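You operate a simulated robot arm through the tools that you are given. There is no shell and no other tool. Be economical: measure what you need, move in short steps, check, and stop when the job is done.

Carry out the task below with a simulated two-armed robot. There is one attempt and no reset: what you move stays moved.

Task
Move the black sleeve and its cap to the bare rear spindle, over the white ring.
Fine: cap pushed home; cap and sleeve may rest on the purple and brown mats between; the silver ring and the blue cap stay.

It is judged by the outcome, as a careful person would: the job done as asked, and still so three seconds after it is handed in. It fails if anything else is knocked over, pushed out of place, dropped, spilled or broken. Lids that push on must go on centred and level and be pressed home; caps that screw on are set level and turned clockwise until they are tight.

Robot
Two 7-joint arms with two-finger parallel grippers on one trunk, on a base that drives. Base frame: it is fixed to the floor where the robot stands at the start and does not move with it; the origin is under the middle of the robot, x ahead of it, y to its left, z up. Units: m, rad, N and s.
The left shoulder is at the start at [0.07, 0.177, 1.208], the right one opposite. With the tool pointing down near the work surface each hand reaches from about 0.1 to 0.72 m from the robot's upright axis, wherever it stands, measured 20 degrees to its own side. Places, roughly: cap [1, -0.75, 0.75]; ring [1, -1, 0.75]; ring (7x7x2 cm) [0.5, 0, 1]; small brown mat [1.1, -0.9, 0.8]; small purple mat [1.1, -1, 0.8]. Payload 3.43 kg a hand.
The TCP of each hand is the grasp point between the finger pads, 0.03 m short of the fingertips. In the tool frame z runs along the fingers and y along their closing line. The gripper opens to 0.094 m. The fingers are 0.028 m wide and 0.01 m thick; the gripper's body (0.05 by 0.096 m) begins 0.055 m behind the TCP.
Orientation is that of the tool frame in the base frame, as a unit quaternion [x, y, z, w]. With the fingers straight down and closing along the base's y, the tool's x points along the base's -x, its y along +y and its z along -z.

Tools
- The arms move only by the tool servo_tool. It takes "left_series", "right_series" or both (then of equal length, played together; a hand with none holds still); each is a list of rows, each a list of 7 numbers: the opening, from 0 (shut) to 1 (fully open), then the shift along the base's x, y, z in mm, then the turn, a rotation vector about the base's x, y, z in rad. In form: [[hand, dx, dy, dz, rx, ry, rz], ...]. A call has 1 to 10 rows; each row shifts and turns the commanded pose from where the row before left it. A row lasts 0.2 s, in which the tool goes at most 0.05 m and 0.15 rad; a call with a longer step from one row to the next is refused whole, and so is a gripper value outside its range. Where a pose cannot be reached the arm comes as near as it can. A force on the tool above 90 N (or 10 N above the force at the start of the call, whichever is more), or a blocked arm, ends the call early, and 0.2 s more pass. Each finger travels about 0.153 m/s and halts on what it meets, pressing with about 27 N; the grip force reading is that of the motor and also rises with nothing between the fingers. The clock runs only during rows and for 0.2 s after the last one: add rows that do not move to give the fingers time. It gives the time, the measured TCP pose, the force on the tool (base axes), the opening and the grip force at its end, in the units of the frame above (readings bear some noise), with the torque about the TCP (base axes, N m) and any sound that the robot's microphone picked up, and new pictures: "show" is both (left out), scene, wrist or none (wrist: the cameras of the hands that moved).
- Cameras (640 x 400 px; columns grow to the right, rows downward): "scene" is now at [0.1413, -0.0049, 1.5381]; the picture's right is [-0.07, -1.00, 0.00], its down [-0.48, 0.03, -0.88] and it looks along [0.88, -0.06, -0.48] (base axes); focal length 249 px, centre (320, 200). "left" rides on the left gripper at [0.076, -0.014, -0.103] in its tool frame; the picture's right is [0.18, 0.98, 0.00], its down [-0.75, 0.14, -0.64] and it looks along [-0.63, 0.12, 0.77] (tool axes); focal length 243 px, centre (320, 200). "right" rides on the right gripper at [0.076, 0.014, -0.103] in its tool frame; the picture's right is [-0.18, 0.98, 0.00], its down [-0.75, -0.14, -0.64] and it looks along [-0.63, -0.12, 0.77] (tool axes); focal length 243 px, centre (320, 200). There is no depth. A picture from a camera that has moved, and an enlarged one, comes with that camera's place and axes in the base frame and with its lens.
- move_column(by): slides the trunk up (or, below 0, down) by that many m; the arms and the scene camera ride with it, the base frame stays. It gives what a move gives, with no picture.
- roll_base(legs): drives the robot by 1 to 6 legs, each [ahead, turn to the left] in m and rad, along the robot's own axes; the way and the turn of a leg run together, so that a leg with both is an arc; at most 1.5 m and 3.142 rad a leg. The arms and the cameras ride along, it lands a little off, and it stops where it bumps. It gives what a move gives, and a new picture of the scene camera.
- pan_tilt(pan, tilt): turns the head with the scene camera to pan (to the left, within 1.501 rad either way) and tilt (down, from -0.506 to 1.204), counted from straight ahead of the robot. It gives what a move gives, and a new picture of the scene camera.
- zoom(camera, box): a new picture of the part [left, top, right, bottom] of that camera's present view, enlarged. It takes no simulated time.
- hand_in(): hands the job in; it is judged then, once.

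Work in short steps. Places have to be worked out from the pictures, the camera data and where the tool is seen: move nearer, look again, correct. Check each grasp and each placing, and mend what went wrong. You have 120 turns and 260 pictures in all, those below and enlarged ones among them. Open the grippers and draw the arms clear of the work before you hand the job in, unless the task says otherwise; then end with one line.

The tools are called after "Emit:" as name(argument=value, ...) on one line, values as JSON. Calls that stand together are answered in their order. servo_tool: Moves the arms, as the interface text tells. Its arguments: {"type":"object","properties":{"left_series":{"type":"array","items":{"type":"array","items":{"type":"number"}}},"right_series":{"type":"array","items":{"type":"array","items":{"type":"number"}}},"show":{"type":"string","enum":["both","scene","wrist","none"]}},"required":[]} The other tools are called the same way: move_column (by) slides the trunk up or down; roll_base (legs) drives the base; pan_tilt (pan, tilt) turns the head that bears the scene camera; zoom (camera, box) takes an enlarged picture of a part of a camera's view; hand_in () hands the job in.

At the start:

```text
clock: 0.0
left_position: [0.5241, 0.262, 1.4322]
left_tcp_rot: [-0.001, 1.0, -0.001, 0.001]
left_force: [-0.3, -0.3, 0.4]
left_torque: [-0.01, 0.03, 0.02]
left_grip_width: 0.0944
left_gripper_force: 0.0
right_position: [0.5025, -0.2306, 1.4317]
right_tcp_rot: [-0.001, 1.0, 0.0, 0.001]
right_force: [-0.4, 0.5, 0.5]
right_torque: [0.0, 0.02, -0.03]
right_grip_width: 0.0941
right_gripper_force: 0.0
trunk travel left (down, up): [-0.788, 0.052]
robot x, y, heading: [-0.0037, -0.0017, -0.001]
head pan, tilt: [-0.072, 0.496]
```

scene: 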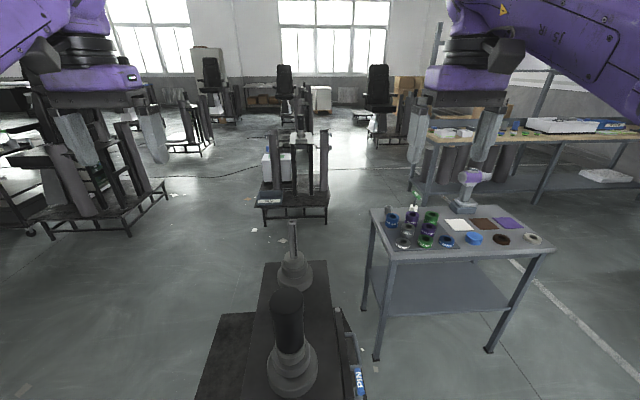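
right: 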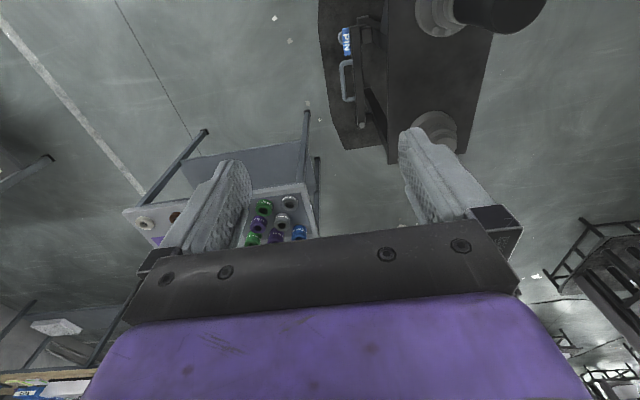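
left: 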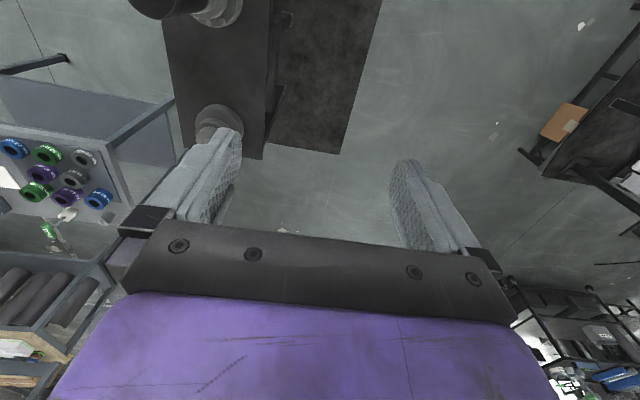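

The scene shows a pedestal with two spindles ahead and a table to the right. I zoom in on both.

Emit:
zoom(camera="scene", box=[200, 200, 400, 400])

Emit:
zoom(camera="scene", box=[360, 160, 560, 285])

```text
2.00 times, centred on (300, 300) of scene
camera zoom: at [0.1413, -0.0049, 1.5381], right [-0.07, -1.0, 0.0], down [-0.48, 0.03, -0.88], along [0.88, -0.06, -0.48], focal length 498 px, centre (360, 0)
```

zoom: 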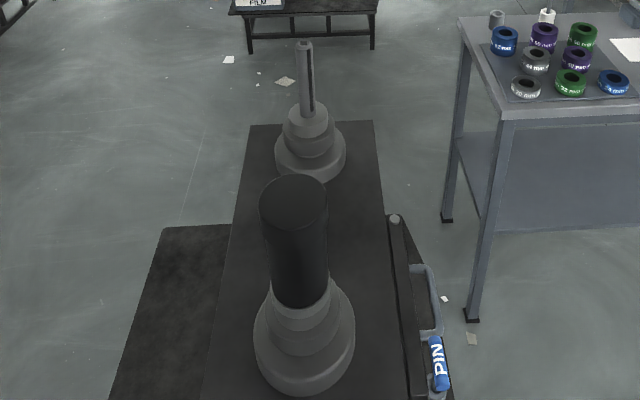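

```text
3.20 times, centred on (460, 222) of scene
camera zoom: at [0.1413, -0.0049, 1.5381], right [-0.07, -1.0, 0.0], down [-0.48, 0.03, -0.88], along [0.88, -0.06, -0.48], focal length 797 px, centre (-128, 128)
```

zoom: 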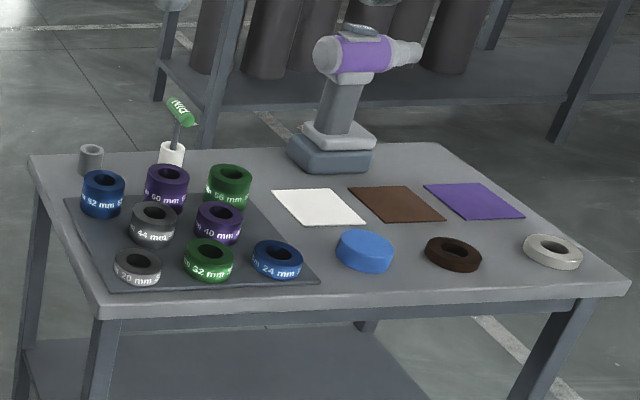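

The front spindle carries the black sleeve, and the rear one is a slotted rod on a stepped base. I'll tilt the head down for a better look.

Emit:
pan_tilt(pan=0.05, tilt=0.85)

Emit:
zoom(camera="scene", box=[240, 60, 400, 160])

Emit:
zoom(camera="scene", box=[240, 150, 400, 250])

```text
clock: 0.8
left_position: [0.5242, 0.2631, 1.4318]
left_tcp_rot: [-0.001, 1.0, 0.0, 0.0]
left_force: [-0.9, -0.5, -0.1]
left_torque: [0.04, 0.0, -0.03]
left_grip_width: 0.0941
left_gripper_force: 0.1
right_position: [0.5008, -0.2301, 1.4314]
right_tcp_rot: [-0.001, 1.0, -0.001, 0.001]
right_force: [0.2, 0.0, -0.9]
right_torque: [-0.01, -0.01, 0.0]
right_grip_width: 0.0939
right_gripper_force: 0.0
trunk travel left (down, up): [-0.788, 0.052]
robot x, y, heading: [-0.0027, 0.0013, -0.004]
head pan, tilt: [0.051, 0.85]
camera scene: at [0.1285, 0.0055, 1.508], right [0.05, -1.0, 0.0], down [-0.75, -0.04, -0.66], along [0.66, 0.03, -0.75], focal length 249 px, centre (320, 200)
```

scene: 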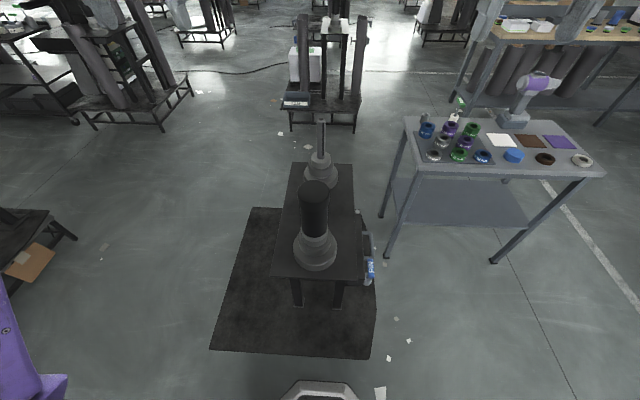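

```text
4.00 times, centred on (320, 110) of scene
camera zoom: at [0.1285, 0.0055, 1.508], right [0.05, -1.0, 0.0], down [-0.75, -0.04, -0.66], along [0.66, 0.03, -0.75], focal length 996 px, centre (320, 560)
```

zoom: 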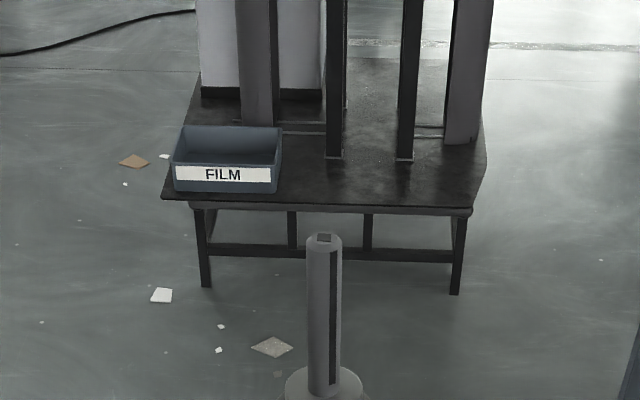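

```text
4.00 times, centred on (320, 200) of scene
camera zoom: at [0.1285, 0.0055, 1.508], right [0.05, -1.0, 0.0], down [-0.75, -0.04, -0.66], along [0.66, 0.03, -0.75], focal length 996 px, centre (320, 200)
```

zoom: 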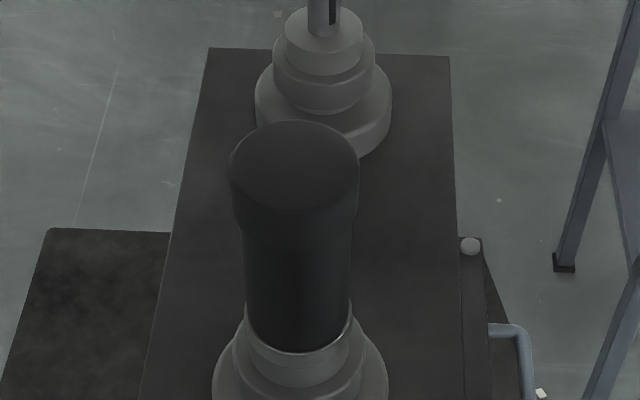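

Estimates from several views: front spindle axis ≈(0.49, 0.037) with the cap top at z≈1.11, rear rod ≈(0.82, 0.035), table top z≈0.84 with the white ring near (0.98,-1.03). The white ring has to go on the rear spindle first, so I drive to the table along a path clear of the pedestal.

Emit:
roll_base(legs=[[0, -1.571], [0.8, 0], [0, 1.571], [0.4, 0]])

Emit:
pan_tilt(pan=-0.25, tilt=0.8)

```text
clock: 14.9
left_position: [0.9249, -0.542, 1.4328]
left_tcp_rot: [-0.001, 1.0, -0.001, 0.002]
left_force: [0.1, 0.7, 1.5]
left_torque: [-0.01, 0.01, -0.01]
left_grip_width: 0.0941
left_gripper_force: 0.0
right_position: [0.9024, -1.0359, 1.4321]
right_tcp_rot: [0.0, 1.0, 0.0, 0.001]
right_force: [0.9, 0.4, -1.0]
right_torque: [0.01, -0.02, -0.01]
right_grip_width: 0.0942
right_gripper_force: 0.0
trunk travel left (down, up): [-0.788, 0.052]
robot x, y, heading: [0.4032, -0.8049, -0.001]
head pan, tilt: [0.051, 0.85]
camera scene: at [0.5287, -0.8004, 1.5081], right [0.05, -1.0, 0.0], down [-0.75, -0.04, -0.66], along [0.66, 0.03, -0.75], focal length 249 px, centre (320, 200)
```

scene: 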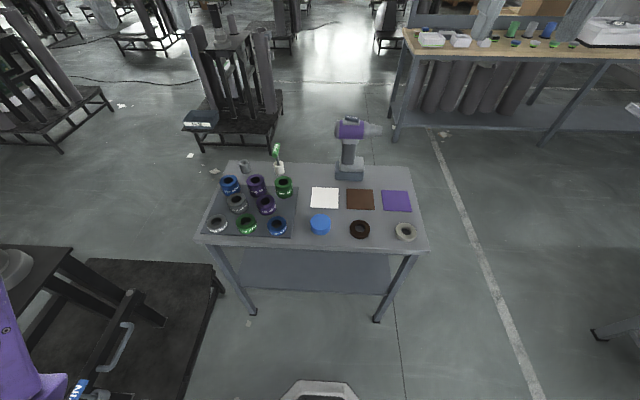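

```text
clock: 15.7
left_position: [0.9262, -0.5433, 1.4311]
left_tcp_rot: [-0.001, 1.0, 0.0, 0.001]
left_force: [-0.8, 0.9, 0.2]
left_torque: [0.02, 0.0, -0.04]
left_grip_width: 0.0941
left_gripper_force: 0.0
right_position: [0.9054, -1.0368, 1.4306]
right_tcp_rot: [-0.001, 1.0, 0.0, 0.001]
right_force: [0.1, -0.7, -0.1]
right_torque: [-0.03, 0.03, 0.01]
right_grip_width: 0.094
right_gripper_force: 0.0
trunk travel left (down, up): [-0.788, 0.052]
robot x, y, heading: [0.4046, -0.8055, 0.005]
head pan, tilt: [-0.25, 0.799]
camera scene: at [0.5314, -0.8243, 1.5118], right [-0.25, -0.97, 0.0], down [-0.7, 0.18, -0.7], along [0.68, -0.17, -0.72], focal length 249 px, centre (320, 200)
```

scene: 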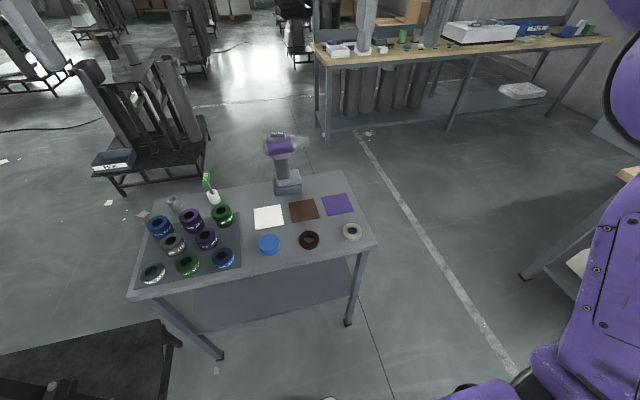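

Triangulating the white ring gives ≈(1.004,-1.057,0.83). I'll move the right hand towards it and zoom on it.

Emit:
zoom(camera="scene", box=[240, 180, 400, 280])

Emit:
servo_tool(right_series=[[1, 0, 0, -48, 0, 0, 0], [1, 0, 0, -48, 0, 0, 0], [1, 0, 0, -48, 0, 0, 0], [1, 10, 0, -48, 0, 0, 0], [1, 10, -5, -45, 0, 0, 0], [1, 10, -5, -45, 0, 0, 0], [1, 10, -5, -40, 0, 0, 0], [1, 10, 0, -40, 0, 0, 0], [1, 10, 0, -30, 0, 0, 0], [1, 0, 0, 0, 0, 0, 0]])

```text
4.00 times, centred on (320, 230) of scene
camera zoom: at [0.5314, -0.8243, 1.5118], right [-0.25, -0.97, 0.0], down [-0.7, 0.18, -0.7], along [0.68, -0.17, -0.72], focal length 996 px, centre (320, 80)
```

zoom: 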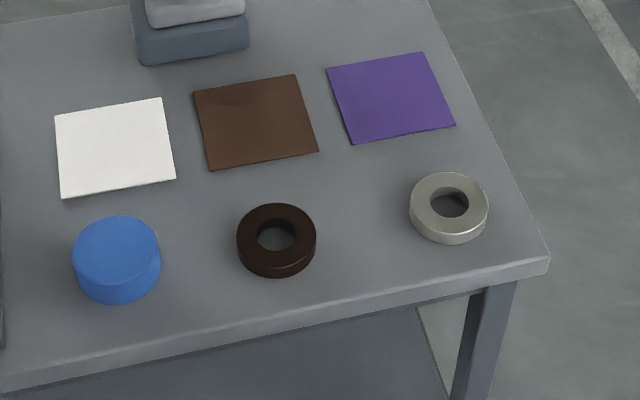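

```text
clock: 17.9
left_position: [0.9259, -0.5423, 1.4331]
left_tcp_rot: [-0.001, 1.0, -0.001, 0.001]
left_force: [-0.3, -0.3, 0.1]
left_torque: [-0.01, 0.02, 0.04]
left_grip_width: 0.094
left_gripper_force: 0.1
right_position: [0.9633, -1.0518, 1.0412]
right_tcp_rot: [-0.002, 1.0, 0.0, 0.001]
right_force: [-1.0, 0.1, -0.1]
right_torque: [0.01, 0.01, -0.01]
right_grip_width: 0.0941
right_gripper_force: 0.0
trunk travel left (down, up): [-0.788, 0.052]
robot x, y, heading: [0.4017, -0.8058, 0.003]
head pan, tilt: [-0.25, 0.799]
camera scene: at [0.5299, -0.8243, 1.512], right [-0.25, -0.97, 0.0], down [-0.69, 0.18, -0.7], along [0.68, -0.17, -0.72], focal length 249 px, centre (320, 200)
camera right: at [0.8865, -1.0373, 1.1419], right [0.18, 0.98, 0.0], down [0.75, -0.14, 0.64], along [0.63, -0.12, -0.77], focal length 243 px, centre (320, 200)
```

scene: 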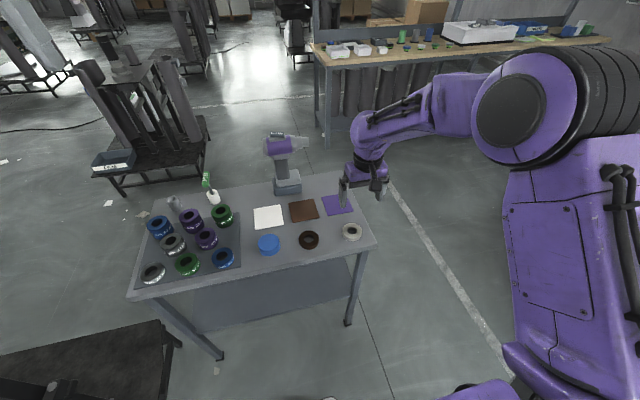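
right: 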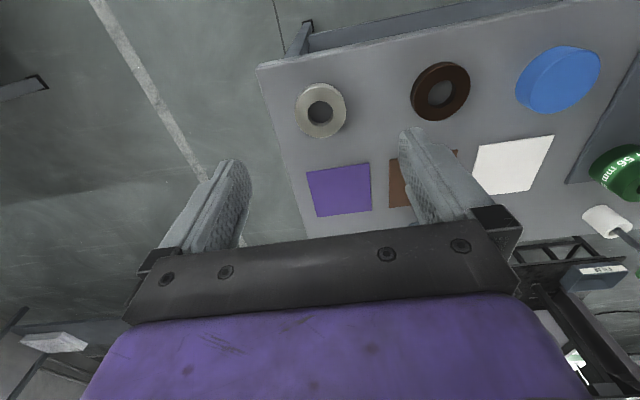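

The table ring looks greyish and possibly metallic, so I need to tell white from silver. I zoom on it with the wrist camera.

Emit:
zoom(camera="right", box=[270, 60, 590, 260])

Emit:
zoom(camera="right", box=[280, 70, 360, 150])

```text
2.00 times, centred on (430, 160) of right
camera zoom: at [0.8865, -1.0373, 1.1419], right [0.18, 0.98, 0.0], down [0.75, -0.14, 0.64], along [0.63, -0.12, -0.77], focal length 485 px, centre (100, 280)
```

zoom: 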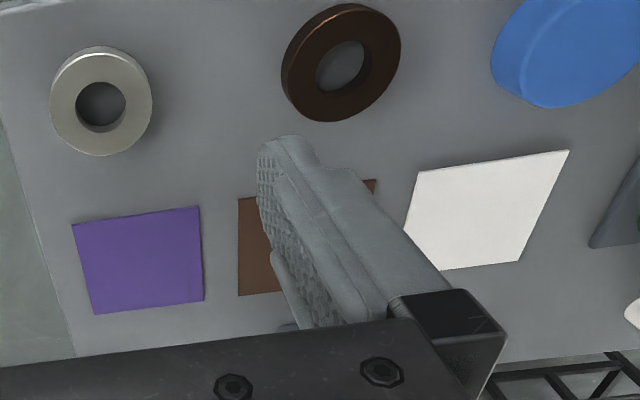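

```text
5.00 times, centred on (320, 110) of right
camera zoom: at [0.8865, -1.0373, 1.1419], right [0.18, 0.98, 0.0], down [0.75, -0.14, 0.64], along [0.63, -0.12, -0.77], focal length 1213 px, centre (320, 650)
```

zoom: 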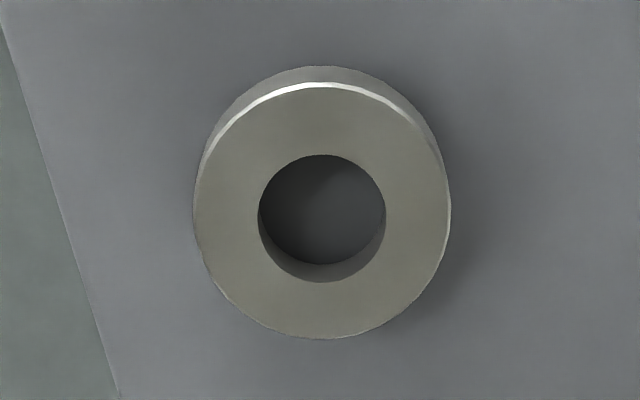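

The table ring has a metallic sheen, so it is the silver ring that must stay. The white ring is therefore the one near (0.5,0,1) under the sleeve. I raise the hand and drive to the pedestal's right side to check.

Emit:
servo_tool(right_series=[[1, -10, 0, 45, 0, 0, 0], [1, -10, 0, 45, 0, 0, 0], [1, -10, 0, 45, 0, 0, 0], [1, -10, 0, 45, 0, 0, 0], [1, -10, 0, 45, 0, 0, 0], [1, -10, 0, 45, 0, 0, 0], [1, 0, 0, 45, 0, 0, 0], [1, 0, 0, 45, 0, 0, 0]], show="none")

Emit:
roll_base(legs=[[0, 1.03], [0.28, 0], [0, 0.54]])

Emit:
pan_tilt(pan=0.0, tilt=0.9)

```text
clock: 19.7
left_position: [0.9276, -0.5425, 1.4323]
left_tcp_rot: [-0.002, 1.0, -0.001, 0.001]
left_force: [0.8, 0.6, 0.0]
left_torque: [-0.03, 0.02, -0.02]
left_grip_width: 0.0943
left_gripper_force: 0.0
right_position: [0.9024, -1.0509, 1.3986]
right_tcp_rot: [-0.001, 1.0, 0.0, 0.001]
right_force: [-1.0, 1.5, -0.3]
right_torque: [0.0, -0.02, -0.05]
right_grip_width: 0.094
right_gripper_force: 0.0
trunk travel left (down, up): [-0.788, 0.052]
robot x, y, heading: [0.4018, -0.7986, -0.001]
head pan, tilt: [-0.25, 0.799]
```

```text
clock: 25.8
left_position: [0.2954, -0.0369, 1.4332]
left_tcp_rot: [-0.703, 0.711, 0.001, 0.0]
left_force: [0.8, -0.6, -0.1]
left_torque: [0.01, -0.04, 0.04]
left_grip_width: 0.094
left_gripper_force: 0.0
right_position: [0.8027, -0.0691, 1.4]
right_tcp_rot: [-0.702, 0.712, 0.002, 0.0]
right_force: [0.4, 0.1, 0.1]
right_torque: [0.0, 0.02, 0.03]
right_grip_width: 0.0941
right_gripper_force: 0.1
trunk travel left (down, up): [-0.788, 0.052]
robot x, y, heading: [0.5489, -0.568, 1.551]
head pan, tilt: [-0.25, 0.799]
camera scene: at [0.5727, -0.4349, 1.5119], right [0.96, -0.26, 0.0], down [-0.19, -0.69, -0.7], along [0.18, 0.67, -0.72], focal length 249 px, centre (320, 200)
```

scene: 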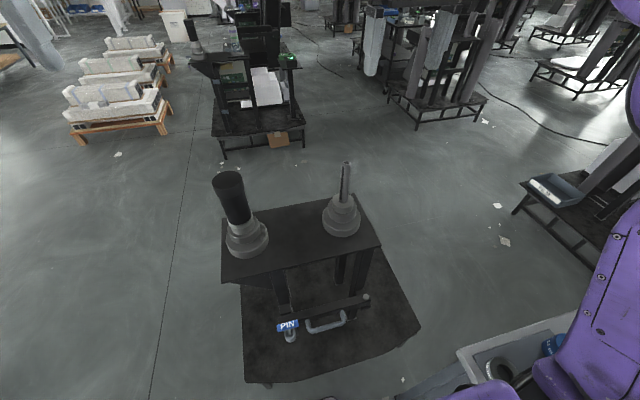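

```text
clock: 26.5
left_position: [0.2947, -0.0365, 1.4331]
left_tcp_rot: [-0.702, 0.712, 0.0, 0.001]
left_force: [-0.4, 0.2, -1.2]
left_torque: [-0.01, -0.01, -0.01]
left_grip_width: 0.094
left_gripper_force: 0.1
right_position: [0.8018, -0.068, 1.4009]
right_tcp_rot: [-0.703, 0.712, 0.0, 0.0]
right_force: [-0.2, -0.5, 0.4]
right_torque: [0.0, -0.01, 0.0]
right_grip_width: 0.094
right_gripper_force: 0.1
trunk travel left (down, up): [-0.788, 0.052]
robot x, y, heading: [0.5497, -0.5649, 1.557]
head pan, tilt: [0.0, 0.901]
camera scene: at [0.5513, -0.4377, 1.504], right [1.0, -0.02, 0.0], down [-0.01, -0.78, -0.62], along [0.01, 0.62, -0.78], focal length 249 px, centre (320, 200)
```

scene: 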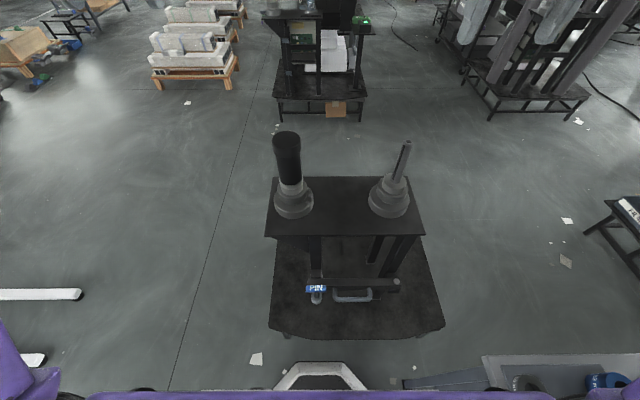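

The robot is well placed. I zoom on both spindles for detail.

Emit:
zoom(camera="scene", box=[250, 120, 346, 220])

Emit:
zoom(camera="scene", box=[345, 130, 441, 230])

Emit:
zoom(camera="left", box=[0, 0, 640, 400])

```text
4.00 times, centred on (298, 170) of scene
camera zoom: at [0.5513, -0.4377, 1.504], right [1.0, -0.02, 0.0], down [-0.01, -0.78, -0.62], along [0.01, 0.62, -0.78], focal length 996 px, centre (408, 320)
```

zoom: 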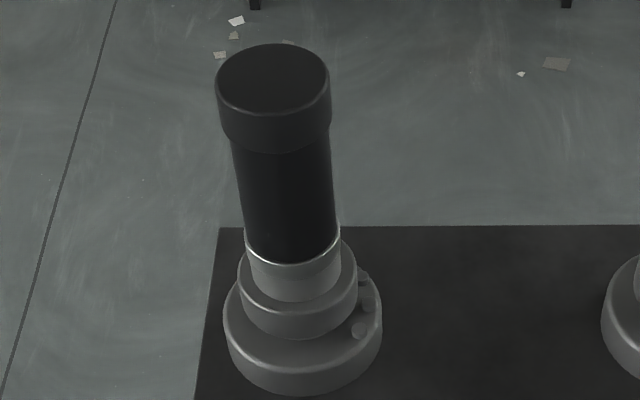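

```text
4.00 times, centred on (393, 180) of scene
camera zoom: at [0.5513, -0.4377, 1.504], right [1.0, -0.02, 0.0], down [-0.01, -0.78, -0.62], along [0.01, 0.62, -0.78], focal length 996 px, centre (28, 280)
```

zoom: 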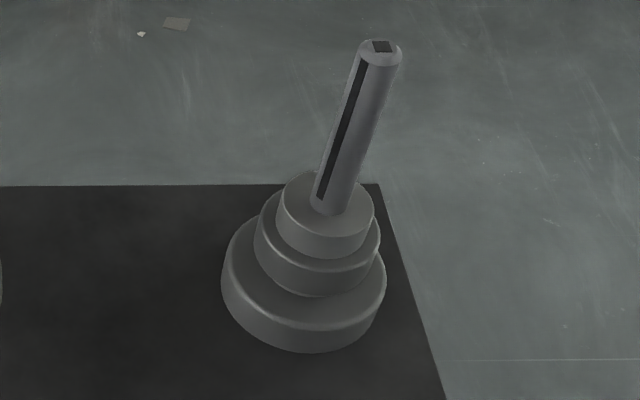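

```text
1.00 times, centred on (320, 200) of left (not enlarged: the box is as wide or as high as the picture)
camera zoom: at [0.3067, -0.1127, 1.534], right [-0.99, -0.17, 0.0], down [-0.13, 0.75, 0.64], along [-0.11, 0.63, -0.77], focal length 243 px, centre (320, 200)
```

zoom: 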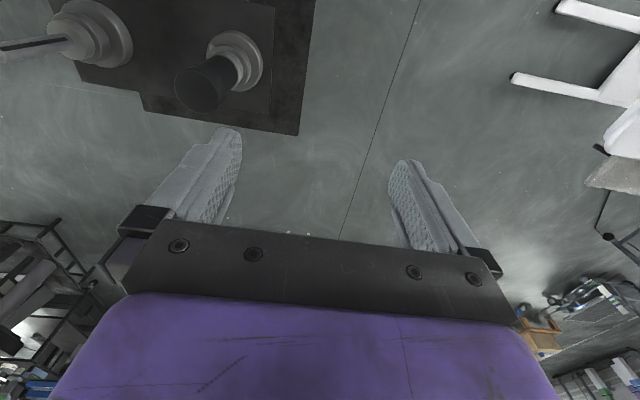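

I zoom closer on the bottom of the sleeve.

Emit:
zoom(camera="scene", box=[280, 170, 320, 210])

Emit:
zoom(camera="left", box=[60, 0, 280, 120])

```text
10.00 times, centred on (300, 190) of scene
camera zoom: at [0.5513, -0.4377, 1.504], right [1.0, -0.02, 0.0], down [-0.01, -0.78, -0.62], along [0.01, 0.62, -0.78], focal length 2490 px, centre (520, 300)
```

zoom: 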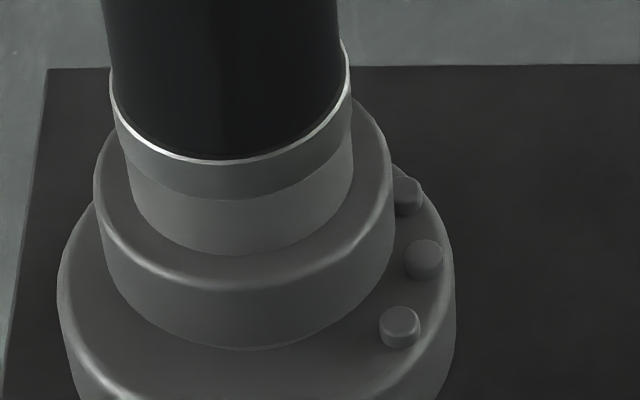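

```text
2.91 times, centred on (170, 60) of left
camera zoom: at [0.3067, -0.1127, 1.534], right [-0.99, -0.17, 0.0], down [-0.13, 0.75, 0.64], along [-0.11, 0.63, -0.77], focal length 706 px, centre (756, 607)
```

zoom: 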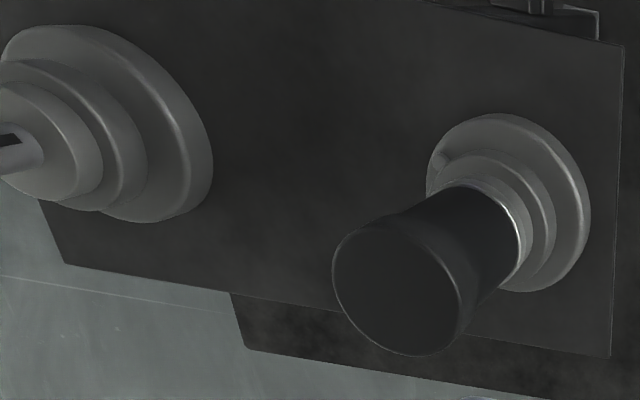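

Triangulation agrees to about 1 mm: front axis (0.4795, 0.0355), cap top z≈1.135, cap bottom ≈1.108, ring ≈0.991–1.011, and rear rod top (0.768, 0.033, 1.126). I'll pitch the left hand to about 60° from vertical and bring it in front of the sleeve, high up.

Emit:
servo_tool(left_series=[[1, 26, -5, -15, 0.15, 0, 0], [1, 26, -5, -15, 0.15, 0, 0], [1, 26, -5, -15, 0.15, 0, 0], [1, 26, -5, -15, 0.15, 0, 0], [1, 26, -5, -15, 0.15, 0, 0], [1, 26, -5, -15, 0.15, 0, 0], [1, 28, -5, -15, 0.147, 0, 0], [1, 0, -20, -40, 0, 0, 0], [1, 0, 0, 0, 0, 0, 0]])

```text
clock: 28.5
left_position: [0.4787, -0.0912, 1.2872]
left_tcp_rot: [-0.608, 0.617, 0.355, 0.352]
left_force: [0.7, -0.2, -0.5]
left_torque: [-0.03, 0.01, 0.0]
left_grip_width: 0.0937
left_gripper_force: 0.1
left hand out of reach, approached as far as the arm can: row 3
right_position: [0.8019, -0.0668, 1.4005]
right_tcp_rot: [-0.702, 0.712, 0.0, 0.0]
right_force: [0.5, 0.0, -0.2]
right_torque: [-0.01, 0.01, 0.03]
right_grip_width: 0.094
right_gripper_force: 0.1
trunk travel left (down, up): [-0.788, 0.052]
robot x, y, heading: [0.5483, -0.5631, 1.557]
head pan, tilt: [0.0, 0.901]
camera scene: at [0.5517, -0.4361, 1.5039], right [1.0, -0.02, 0.0], down [-0.01, -0.78, -0.62], along [0.01, 0.62, -0.78], focal length 249 px, centre (320, 200)
camera left: at [0.4921, -0.217, 1.2714], right [-0.99, -0.08, -0.15], down [-0.13, -0.18, 0.98], along [-0.11, 0.98, 0.16], focal length 243 px, centre (320, 200)
```

scene: 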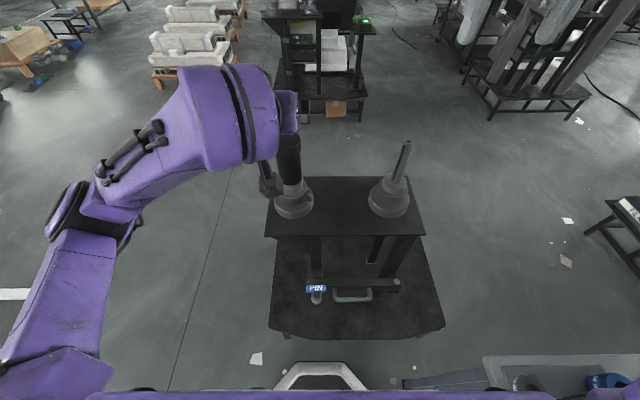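
left: 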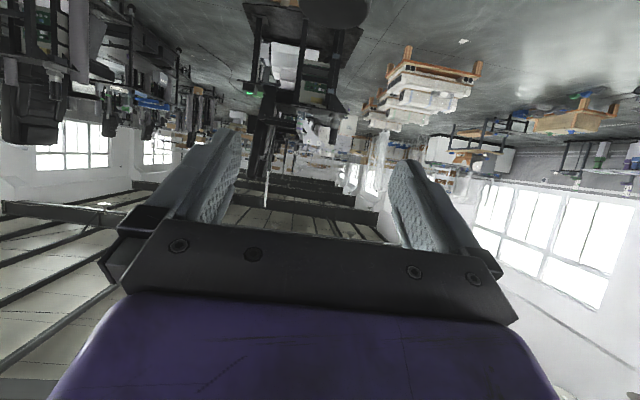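

The pose ended where I wanted it. I lower to the pre-grasp position about 12 cm before the sleeve, along the approach line.

Emit:
servo_tool(left_series=[[1, 0, 4, -34, 0, 0, 0], [1, 0, 5, -34, 0, 0, 0], [1, 0, 5, -34, 0, 0, 0], [1, 0, 5, -34, 0, 0, 0], [1, 0, 4, -34, 0, 0, 0], [1, 0, 0, 0, 0, 0, 0]])

Emit:
zoom(camera="scene", box=[240, 100, 360, 220])

```text
clock: 29.9
left_position: [0.4785, -0.0681, 1.1172]
left_tcp_rot: [-0.608, 0.617, 0.356, 0.352]
left_force: [0.2, 0.5, -0.5]
left_torque: [0.03, 0.0, 0.0]
left_grip_width: 0.0938
left_gripper_force: 0.0
right_position: [0.8025, -0.0677, 1.4005]
right_tcp_rot: [-0.702, 0.712, 0.0, 0.0]
right_force: [0.3, 0.9, 0.3]
right_torque: [0.01, -0.04, -0.01]
right_grip_width: 0.094
right_gripper_force: 0.1
trunk travel left (down, up): [-0.788, 0.052]
robot x, y, heading: [0.5478, -0.5653, 1.548]
head pan, tilt: [0.0, 0.901]
camera scene: at [0.5518, -0.4377, 1.504], right [1.0, -0.02, 0.0], down [-0.01, -0.78, -0.62], along [0.01, 0.62, -0.78], focal length 249 px, centre (320, 200)
camera left: at [0.4913, -0.1947, 1.1011], right [-0.99, -0.08, -0.15], down [-0.13, -0.18, 0.97], along [-0.11, 0.98, 0.17], focal length 243 px, centre (320, 200)
```

scene: 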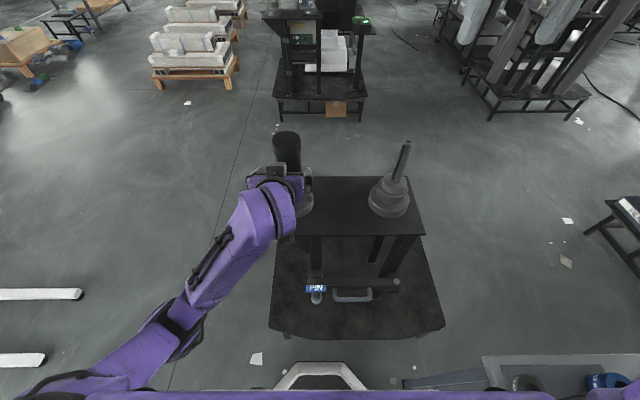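
left: 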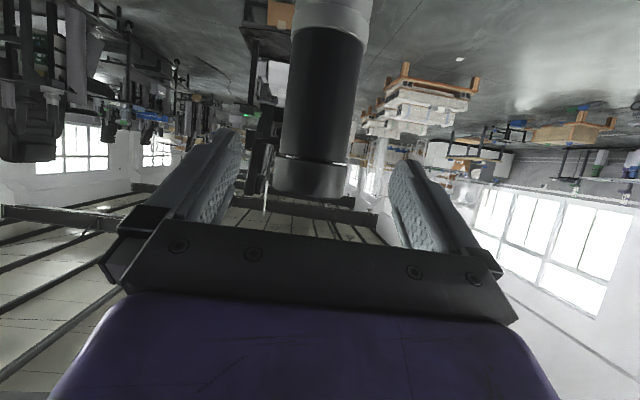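

```text
3.33 times, centred on (300, 160) of scene
camera zoom: at [0.5518, -0.4377, 1.504], right [1.0, -0.02, 0.0], down [-0.01, -0.78, -0.62], along [0.01, 0.62, -0.78], focal length 830 px, centre (387, 333)
```

zoom: 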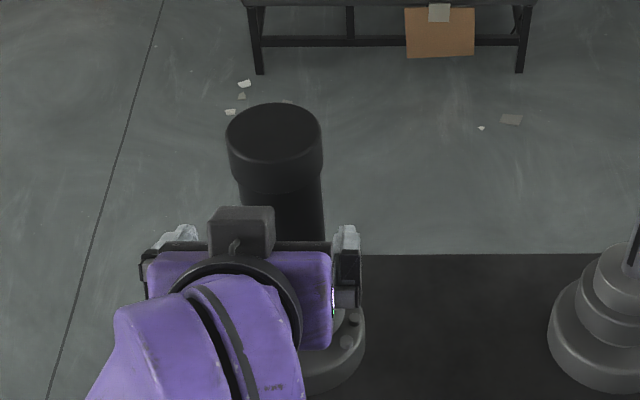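

The wrist view shows the sleeve between the fingers and the ring above it (the picture is inverted). I zoom on that ring to judge its colour.

Emit:
zoom(camera="left", box=[260, 0, 400, 80])

```text
4.57 times, centred on (330, 40) of left
camera zoom: at [0.4913, -0.1947, 1.1011], right [-0.99, -0.08, -0.15], down [-0.13, -0.18, 0.97], along [-0.11, 0.98, 0.17], focal length 1109 px, centre (274, 931)
```

zoom: 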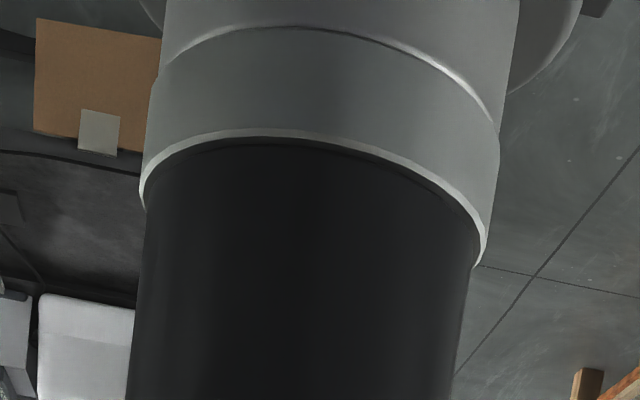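

The front ring looks cool metallic grey, darker than the steel step, which suggests it is the silver one. I'll compare top faces once the sleeve is off. Now I advance around the sleeve and close.

Emit:
servo_tool(left_series=[[1, 1, 26, -15, 0, 0, 0], [1, 0, 26, -15, 0, 0, 0], [1, 0, 26, -15, 0, 0, 0], [1, 0, 25, -15, 0, 0, 0], [1, 0, 0, 0, 0, 0, 0]])

Emit:
zoom(camera="scene", box=[240, 100, 360, 220])

```text
clock: 31.1
left_position: [0.5004, -0.0134, 1.0922]
left_tcp_rot: [-0.607, 0.618, 0.356, 0.351]
left_force: [-0.2, 0.5, 0.5]
left_torque: [-0.01, 0.02, -0.01]
left_grip_width: 0.0941
left_gripper_force: 0.1
left hand out of reach, approached as far as the arm can: row 2, 3, 4
right_position: [0.803, -0.0685, 1.4001]
right_tcp_rot: [-0.702, 0.712, 0.0, 0.001]
right_force: [-0.2, -0.2, 0.5]
right_torque: [0.02, -0.03, 0.01]
right_grip_width: 0.0938
right_gripper_force: 0.0
trunk travel left (down, up): [-0.788, 0.052]
robot x, y, heading: [0.5463, -0.5665, 1.554]
head pan, tilt: [0.0, 0.901]
camera scene: at [0.5516, -0.4377, 1.504], right [1.0, -0.02, 0.0], down [-0.01, -0.78, -0.62], along [0.01, 0.62, -0.78], focal length 249 px, centre (320, 200)
camera left: at [0.5128, -0.1399, 1.077], right [-0.99, -0.08, -0.15], down [-0.13, -0.18, 0.98], along [-0.11, 0.98, 0.16], focal length 243 px, centre (320, 200)
```

scene: 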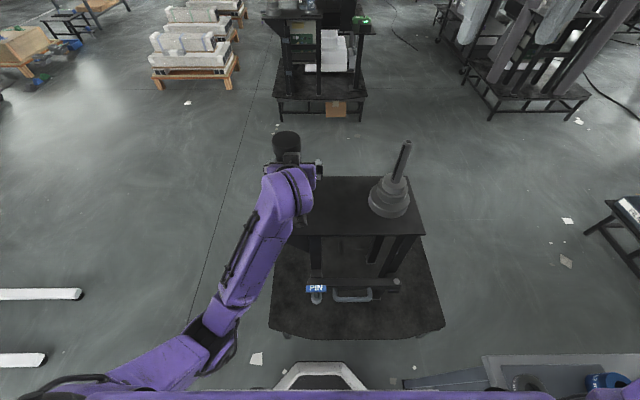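
left: 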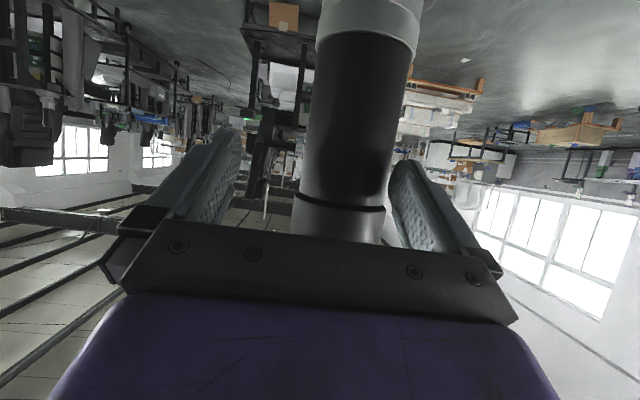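

```text
3.33 times, centred on (300, 160) of scene
camera zoom: at [0.5516, -0.4377, 1.504], right [1.0, -0.02, 0.0], down [-0.01, -0.78, -0.62], along [0.01, 0.62, -0.78], focal length 830 px, centre (387, 333)
```

zoom: 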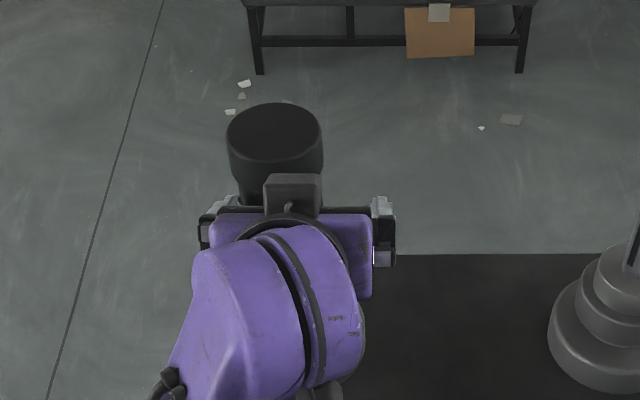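

The arm ran out of reach at this tilt. I back off and raise the hand, then drive about 0.10 m closer; the robot's front should still be clear of the floor plate.

Emit:
servo_tool(left_series=[[1, 0, -26, 15, 0, 0, 0], [1, 0, -26, 15, 0, 0, 0], [1, 0, -26, 15, 0, 0, 0], [1, 0, -25, 15, 0, 0, 0], [1, 0, -20, 40, 0, 0, 0], [1, 0, -20, 40, 0, 0, 0], [1, 0, -20, 40, 0, 0, 0], [1, 0, 0, 0, 0, 0, 0]], show="none")

Emit:
roll_base(legs=[[0.1, 0.0]])

```text
clock: 32.6
left_position: [0.4673, -0.1375, 1.1918]
left_tcp_rot: [-0.601, 0.618, 0.422, 0.279]
left_force: [-1.0, -0.4, 0.1]
left_torque: [-0.01, -0.03, -0.01]
left_grip_width: 0.0938
left_gripper_force: 0.0
left hand out of reach, approached as far as the arm can: row 6, 7
right_position: [0.8014, -0.0667, 1.4]
right_tcp_rot: [-0.702, 0.712, 0.0, 0.0]
right_force: [0.5, 0.3, -0.7]
right_torque: [0.0, -0.01, 0.02]
right_grip_width: 0.0942
right_gripper_force: 0.1
trunk travel left (down, up): [-0.788, 0.052]
robot x, y, heading: [0.5483, -0.5622, 1.555]
head pan, tilt: [0.0, 0.901]
stopped in row 7 (left hand): the arm was blocked; the commanded pose is now the measured one
```

```text
clock: 33.7
left_position: [0.4703, -0.0584, 1.1899]
left_tcp_rot: [-0.602, 0.619, 0.422, 0.277]
left_force: [0.5, 1.1, -0.7]
left_torque: [-0.01, 0.01, 0.01]
left_grip_width: 0.094
left_gripper_force: 0.1
right_position: [0.8041, 0.0134, 1.3971]
right_tcp_rot: [-0.703, 0.711, -0.003, -0.004]
right_force: [0.0, 0.8, -0.3]
right_torque: [-0.13, -0.01, 0.0]
right_grip_width: 0.0937
right_gripper_force: 0.1
trunk travel left (down, up): [-0.788, 0.052]
robot x, y, heading: [0.5527, -0.492, 1.555]
head pan, tilt: [0.0, 0.901]
stopped in leg 1: the robot was blocked; the commanded pose is now the measured one
camera scene: at [0.553, -0.3558, 1.503], right [1.0, -0.01, 0.0], down [-0.01, -0.79, -0.62], along [0.01, 0.62, -0.79], focal length 249 px, centre (320, 200)
```

scene: 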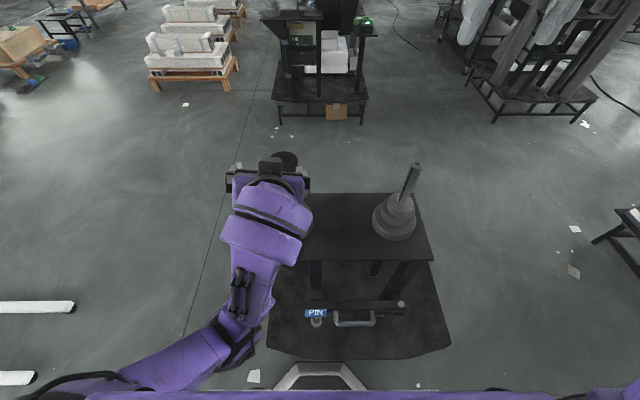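

The robot touched the floor plate at y≈-0.49. I back off 3 cm, then bring the left arm back to a cleaner posture.

Emit:
roll_base(legs=[[-0.03, 0.0]])

Emit:
servo_tool(left_series=[[1, -20, -10, 30, -0.1, 0, 0], [1, -20, -10, 35, -0.1, 0, 0], [1, -20, 0, 35, -0.1, 0, 0], [1, -20, 0, 35, -0.1, 0, 0], [1, 0, 0, 35, -0.1, 0, 0], [1, 0, 0, 0, 0, 0, 0]])

```text
clock: 34.6
left_position: [0.4708, -0.091, 1.1901]
left_tcp_rot: [-0.601, 0.62, 0.421, 0.277]
left_force: [-0.6, 0.3, -0.2]
left_torque: [0.0, -0.01, 0.02]
left_grip_width: 0.0941
left_gripper_force: 0.0
right_position: [0.8036, -0.0208, 1.3968]
right_tcp_rot: [-0.702, 0.712, -0.001, -0.002]
right_force: [0.0, 0.3, 0.6]
right_torque: [-0.05, 0.01, -0.01]
right_grip_width: 0.0941
right_gripper_force: 0.0
trunk travel left (down, up): [-0.788, 0.052]
robot x, y, heading: [0.5489, -0.5192, 1.555]
head pan, tilt: [0.0, 0.901]
camera scene: at [0.5529, -0.3898, 1.5034], right [1.0, -0.01, 0.0], down [-0.01, -0.79, -0.62], along [0.01, 0.62, -0.79], focal length 249 px, centre (320, 200)
```

scene: 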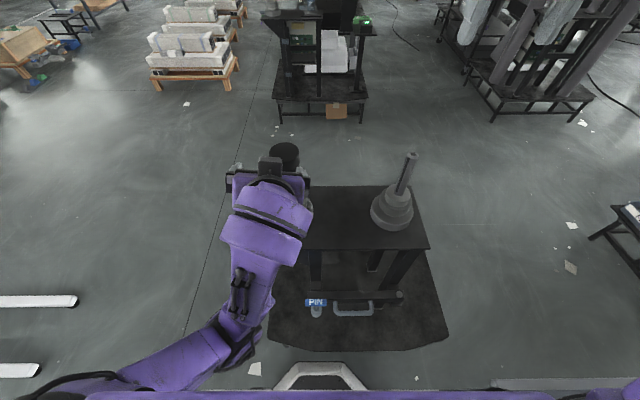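

```text
clock: 35.0
left_position: [0.3968, -0.0924, 1.1898]
left_tcp_rot: [-0.602, 0.623, 0.467, 0.179]
left_force: [0.1, 0.1, 0.3]
left_torque: [-0.03, -0.02, -0.01]
left_grip_width: 0.094
left_gripper_force: 0.0
left hand out of reach, approached as far as the arm can: row 1, 2
right_position: [0.8004, -0.0233, 1.3985]
right_tcp_rot: [-0.702, 0.712, -0.001, 0.0]
right_force: [-0.3, 1.6, -0.5]
right_torque: [-0.04, -0.02, 0.0]
right_grip_width: 0.0941
right_gripper_force: 0.1
trunk travel left (down, up): [-0.788, 0.052]
robot x, y, heading: [0.5498, -0.5219, 1.559]
head pan, tilt: [0.0, 0.901]
stopped in row 2 (left hand): the arm was blocked; the commanded pose is now the measured one
camera scene: at [0.55, -0.3928, 1.5037], right [1.0, -0.01, 0.0], down [-0.01, -0.78, -0.62], along [0.01, 0.62, -0.79], focal length 249 px, centre (320, 200)
camera left: at [0.4274, -0.2161, 1.1752], right [-0.94, -0.27, 0.22], down [0.25, -0.09, 0.96], along [-0.24, 0.96, 0.16], focal length 243 px, centre (320, 200)
```

scene: 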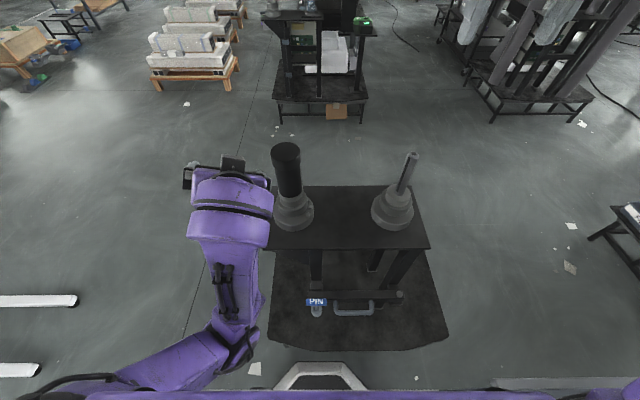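
left: 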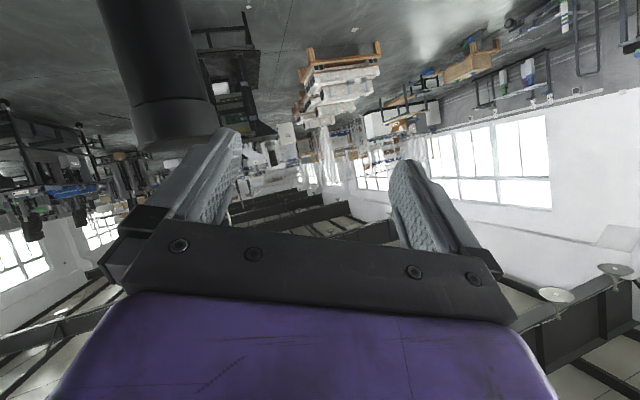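

The wrist is at a joint limit in this posture. I unwind back to the pointing-down orientation while moving away and up.

Emit:
servo_tool(left_series=[[1, -10, 0, 0, -0.137, -0.06, 0.002], [1, -10, 0, 5, -0.137, -0.06, 0.002], [1, -10, 0, 10, -0.137, -0.06, 0.002], [1, -10, 0, 25, -0.137, -0.06, 0.002], [1, 0, 0, 35, -0.137, -0.06, 0.002], [1, 0, 0, 40, -0.137, -0.06, 0.002], [1, 0, 0, 40, -0.137, -0.06, 0.002], [1, 0, 0, 40, 0, 0, 0], [1, 0, 0, 0, 0, 0, 0]])

```text
clock: 35.5
left_position: [0.3633, -0.1064, 1.1943]
left_tcp_rot: [-0.606, 0.61, 0.498, 0.109]
left_force: [0.2, 0.4, -0.2]
left_torque: [0.01, 0.02, -0.02]
left_grip_width: 0.0937
left_gripper_force: 0.1
left hand out of reach, approached as far as the arm can: row 1, 2
right_position: [0.8023, -0.0273, 1.4002]
right_tcp_rot: [-0.702, 0.712, 0.0, 0.0]
right_force: [-0.4, -0.2, 0.0]
right_torque: [-0.01, 0.0, 0.0]
right_grip_width: 0.0942
right_gripper_force: 0.0
trunk travel left (down, up): [-0.788, 0.052]
robot x, y, heading: [0.5524, -0.5231, 1.553]
head pan, tilt: [0.0, 0.901]
stopped in row 2 (left hand): the arm was blocked; the commanded pose is now the measured one
camera scene: at [0.5515, -0.396, 1.5041], right [1.0, -0.02, 0.0], down [-0.01, -0.78, -0.62], along [0.01, 0.62, -0.78], focal length 249 px, centre (320, 200)
camera left: at [0.4054, -0.2272, 1.1802], right [-0.88, -0.34, 0.33], down [0.36, -0.03, 0.93], along [-0.31, 0.94, 0.15], focal length 243 px, centre (320, 200)
```

scene: 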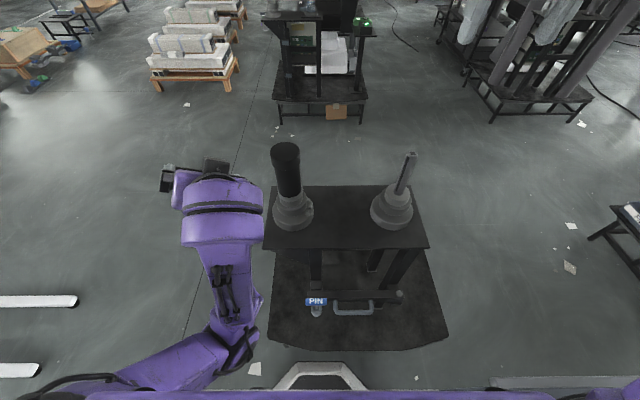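
left: 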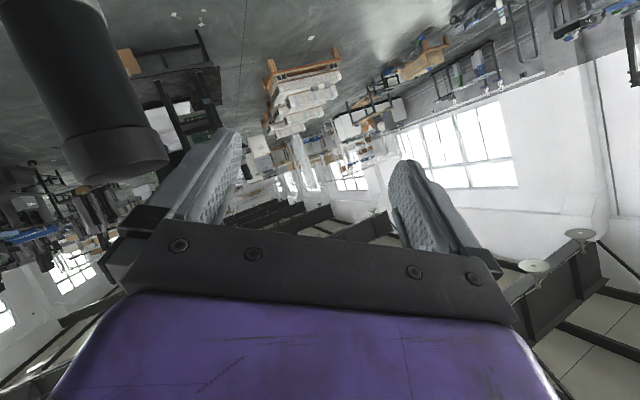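

The arm is still pinned at a limit. I go back the way it came: restore the earlier valid tilt while moving lower and outward.

Emit:
servo_tool(left_series=[[1, 20, 8, -16, 0.029, -0.12, -0.071], [1, 20, 8, -16, 0.029, -0.12, -0.071], [1, 20, 8, -16, 0.029, -0.12, -0.071], [1, 20, 8, -16, 0.029, -0.12, -0.071], [1, 0, 0, 0, 0, 0, 0]])

```text
clock: 36.7
left_position: [0.4481, -0.0742, 1.1306]
left_tcp_rot: [-0.609, 0.618, 0.352, 0.353]
left_force: [0.1, 0.1, -0.3]
left_torque: [-0.01, -0.03, -0.05]
left_grip_width: 0.0938
left_gripper_force: 0.0
right_position: [0.8047, -0.0259, 1.3995]
right_tcp_rot: [-0.702, 0.713, 0.001, 0.0]
right_force: [0.4, 0.1, -0.4]
right_torque: [0.04, -0.03, -0.04]
right_grip_width: 0.0942
right_gripper_force: 0.0
trunk travel left (down, up): [-0.788, 0.052]
robot x, y, heading: [0.5501, -0.5206, 1.557]
head pan, tilt: [0.0, 0.901]
camera scene: at [0.5534, -0.3959, 1.504], right [1.0, -0.02, 0.0], down [-0.01, -0.78, -0.62], along [0.01, 0.62, -0.78], focal length 249 px, centre (320, 200)
camera left: at [0.4595, -0.2008, 1.1146], right [-0.98, -0.08, -0.15], down [-0.14, -0.17, 0.97], along [-0.11, 0.98, 0.16], focal length 243 px, centre (320, 200)
```

scene: 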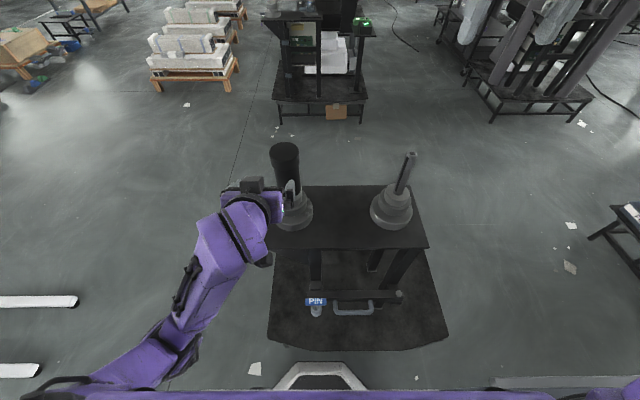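
left: 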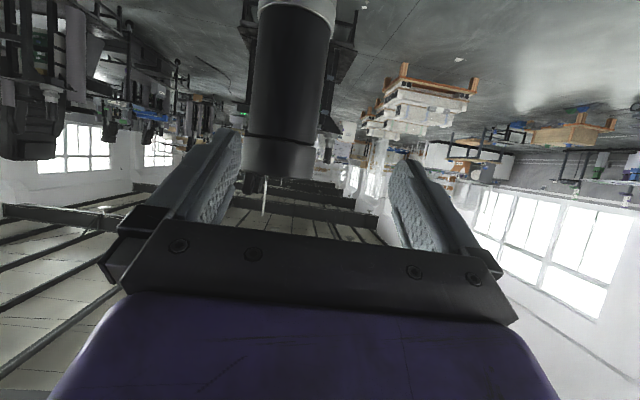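

The posture recovered. I reduce the tilt to about 45° and align in x for a steeper approach, starting from (0.48,-0.05,1.14).

Emit:
servo_tool(left_series=[[1, 15, 5, 6, -0.13, 0, 0], [1, 16, 5, 6, -0.13, 0, 0], [1, 0, 15, 0, 0, 0, 0], [1, 0, 0, 0, 0, 0, 0]])

```text
clock: 37.7
left_position: [0.488, -0.054, 1.1275]
left_tcp_rot: [-0.649, 0.658, 0.268, 0.273]
left_force: [-0.6, 0.4, -0.5]
left_torque: [-0.02, 0.0, -0.01]
left_grip_width: 0.094
left_gripper_force: 0.1
left hand out of reach, approached as far as the arm can: row 2, 3
right_position: [0.8025, -0.0252, 1.3997]
right_tcp_rot: [-0.702, 0.712, 0.0, 0.001]
right_force: [-0.6, 0.9, 0.5]
right_torque: [0.0, 0.01, 0.01]
right_grip_width: 0.0941
right_gripper_force: 0.2
trunk travel left (down, up): [-0.788, 0.052]
robot x, y, heading: [0.5483, -0.5217, 1.556]
head pan, tilt: [0.0, 0.901]
camera scene: at [0.551, -0.395, 1.504], right [1.0, -0.01, 0.0], down [-0.01, -0.78, -0.62], along [0.01, 0.62, -0.78], focal length 249 px, centre (320, 200)
camera left: at [0.5001, -0.1804, 1.144], right [-0.98, -0.12, -0.13], down [-0.14, 0.08, 0.99], along [-0.1, 0.99, -0.09], focal length 243 px, centre (320, 200)
```

scene: 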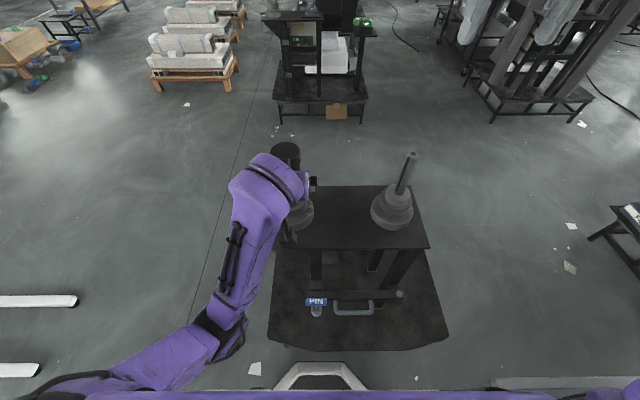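
left: 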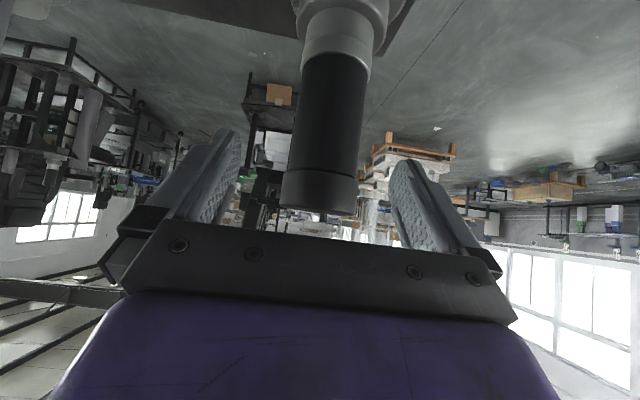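

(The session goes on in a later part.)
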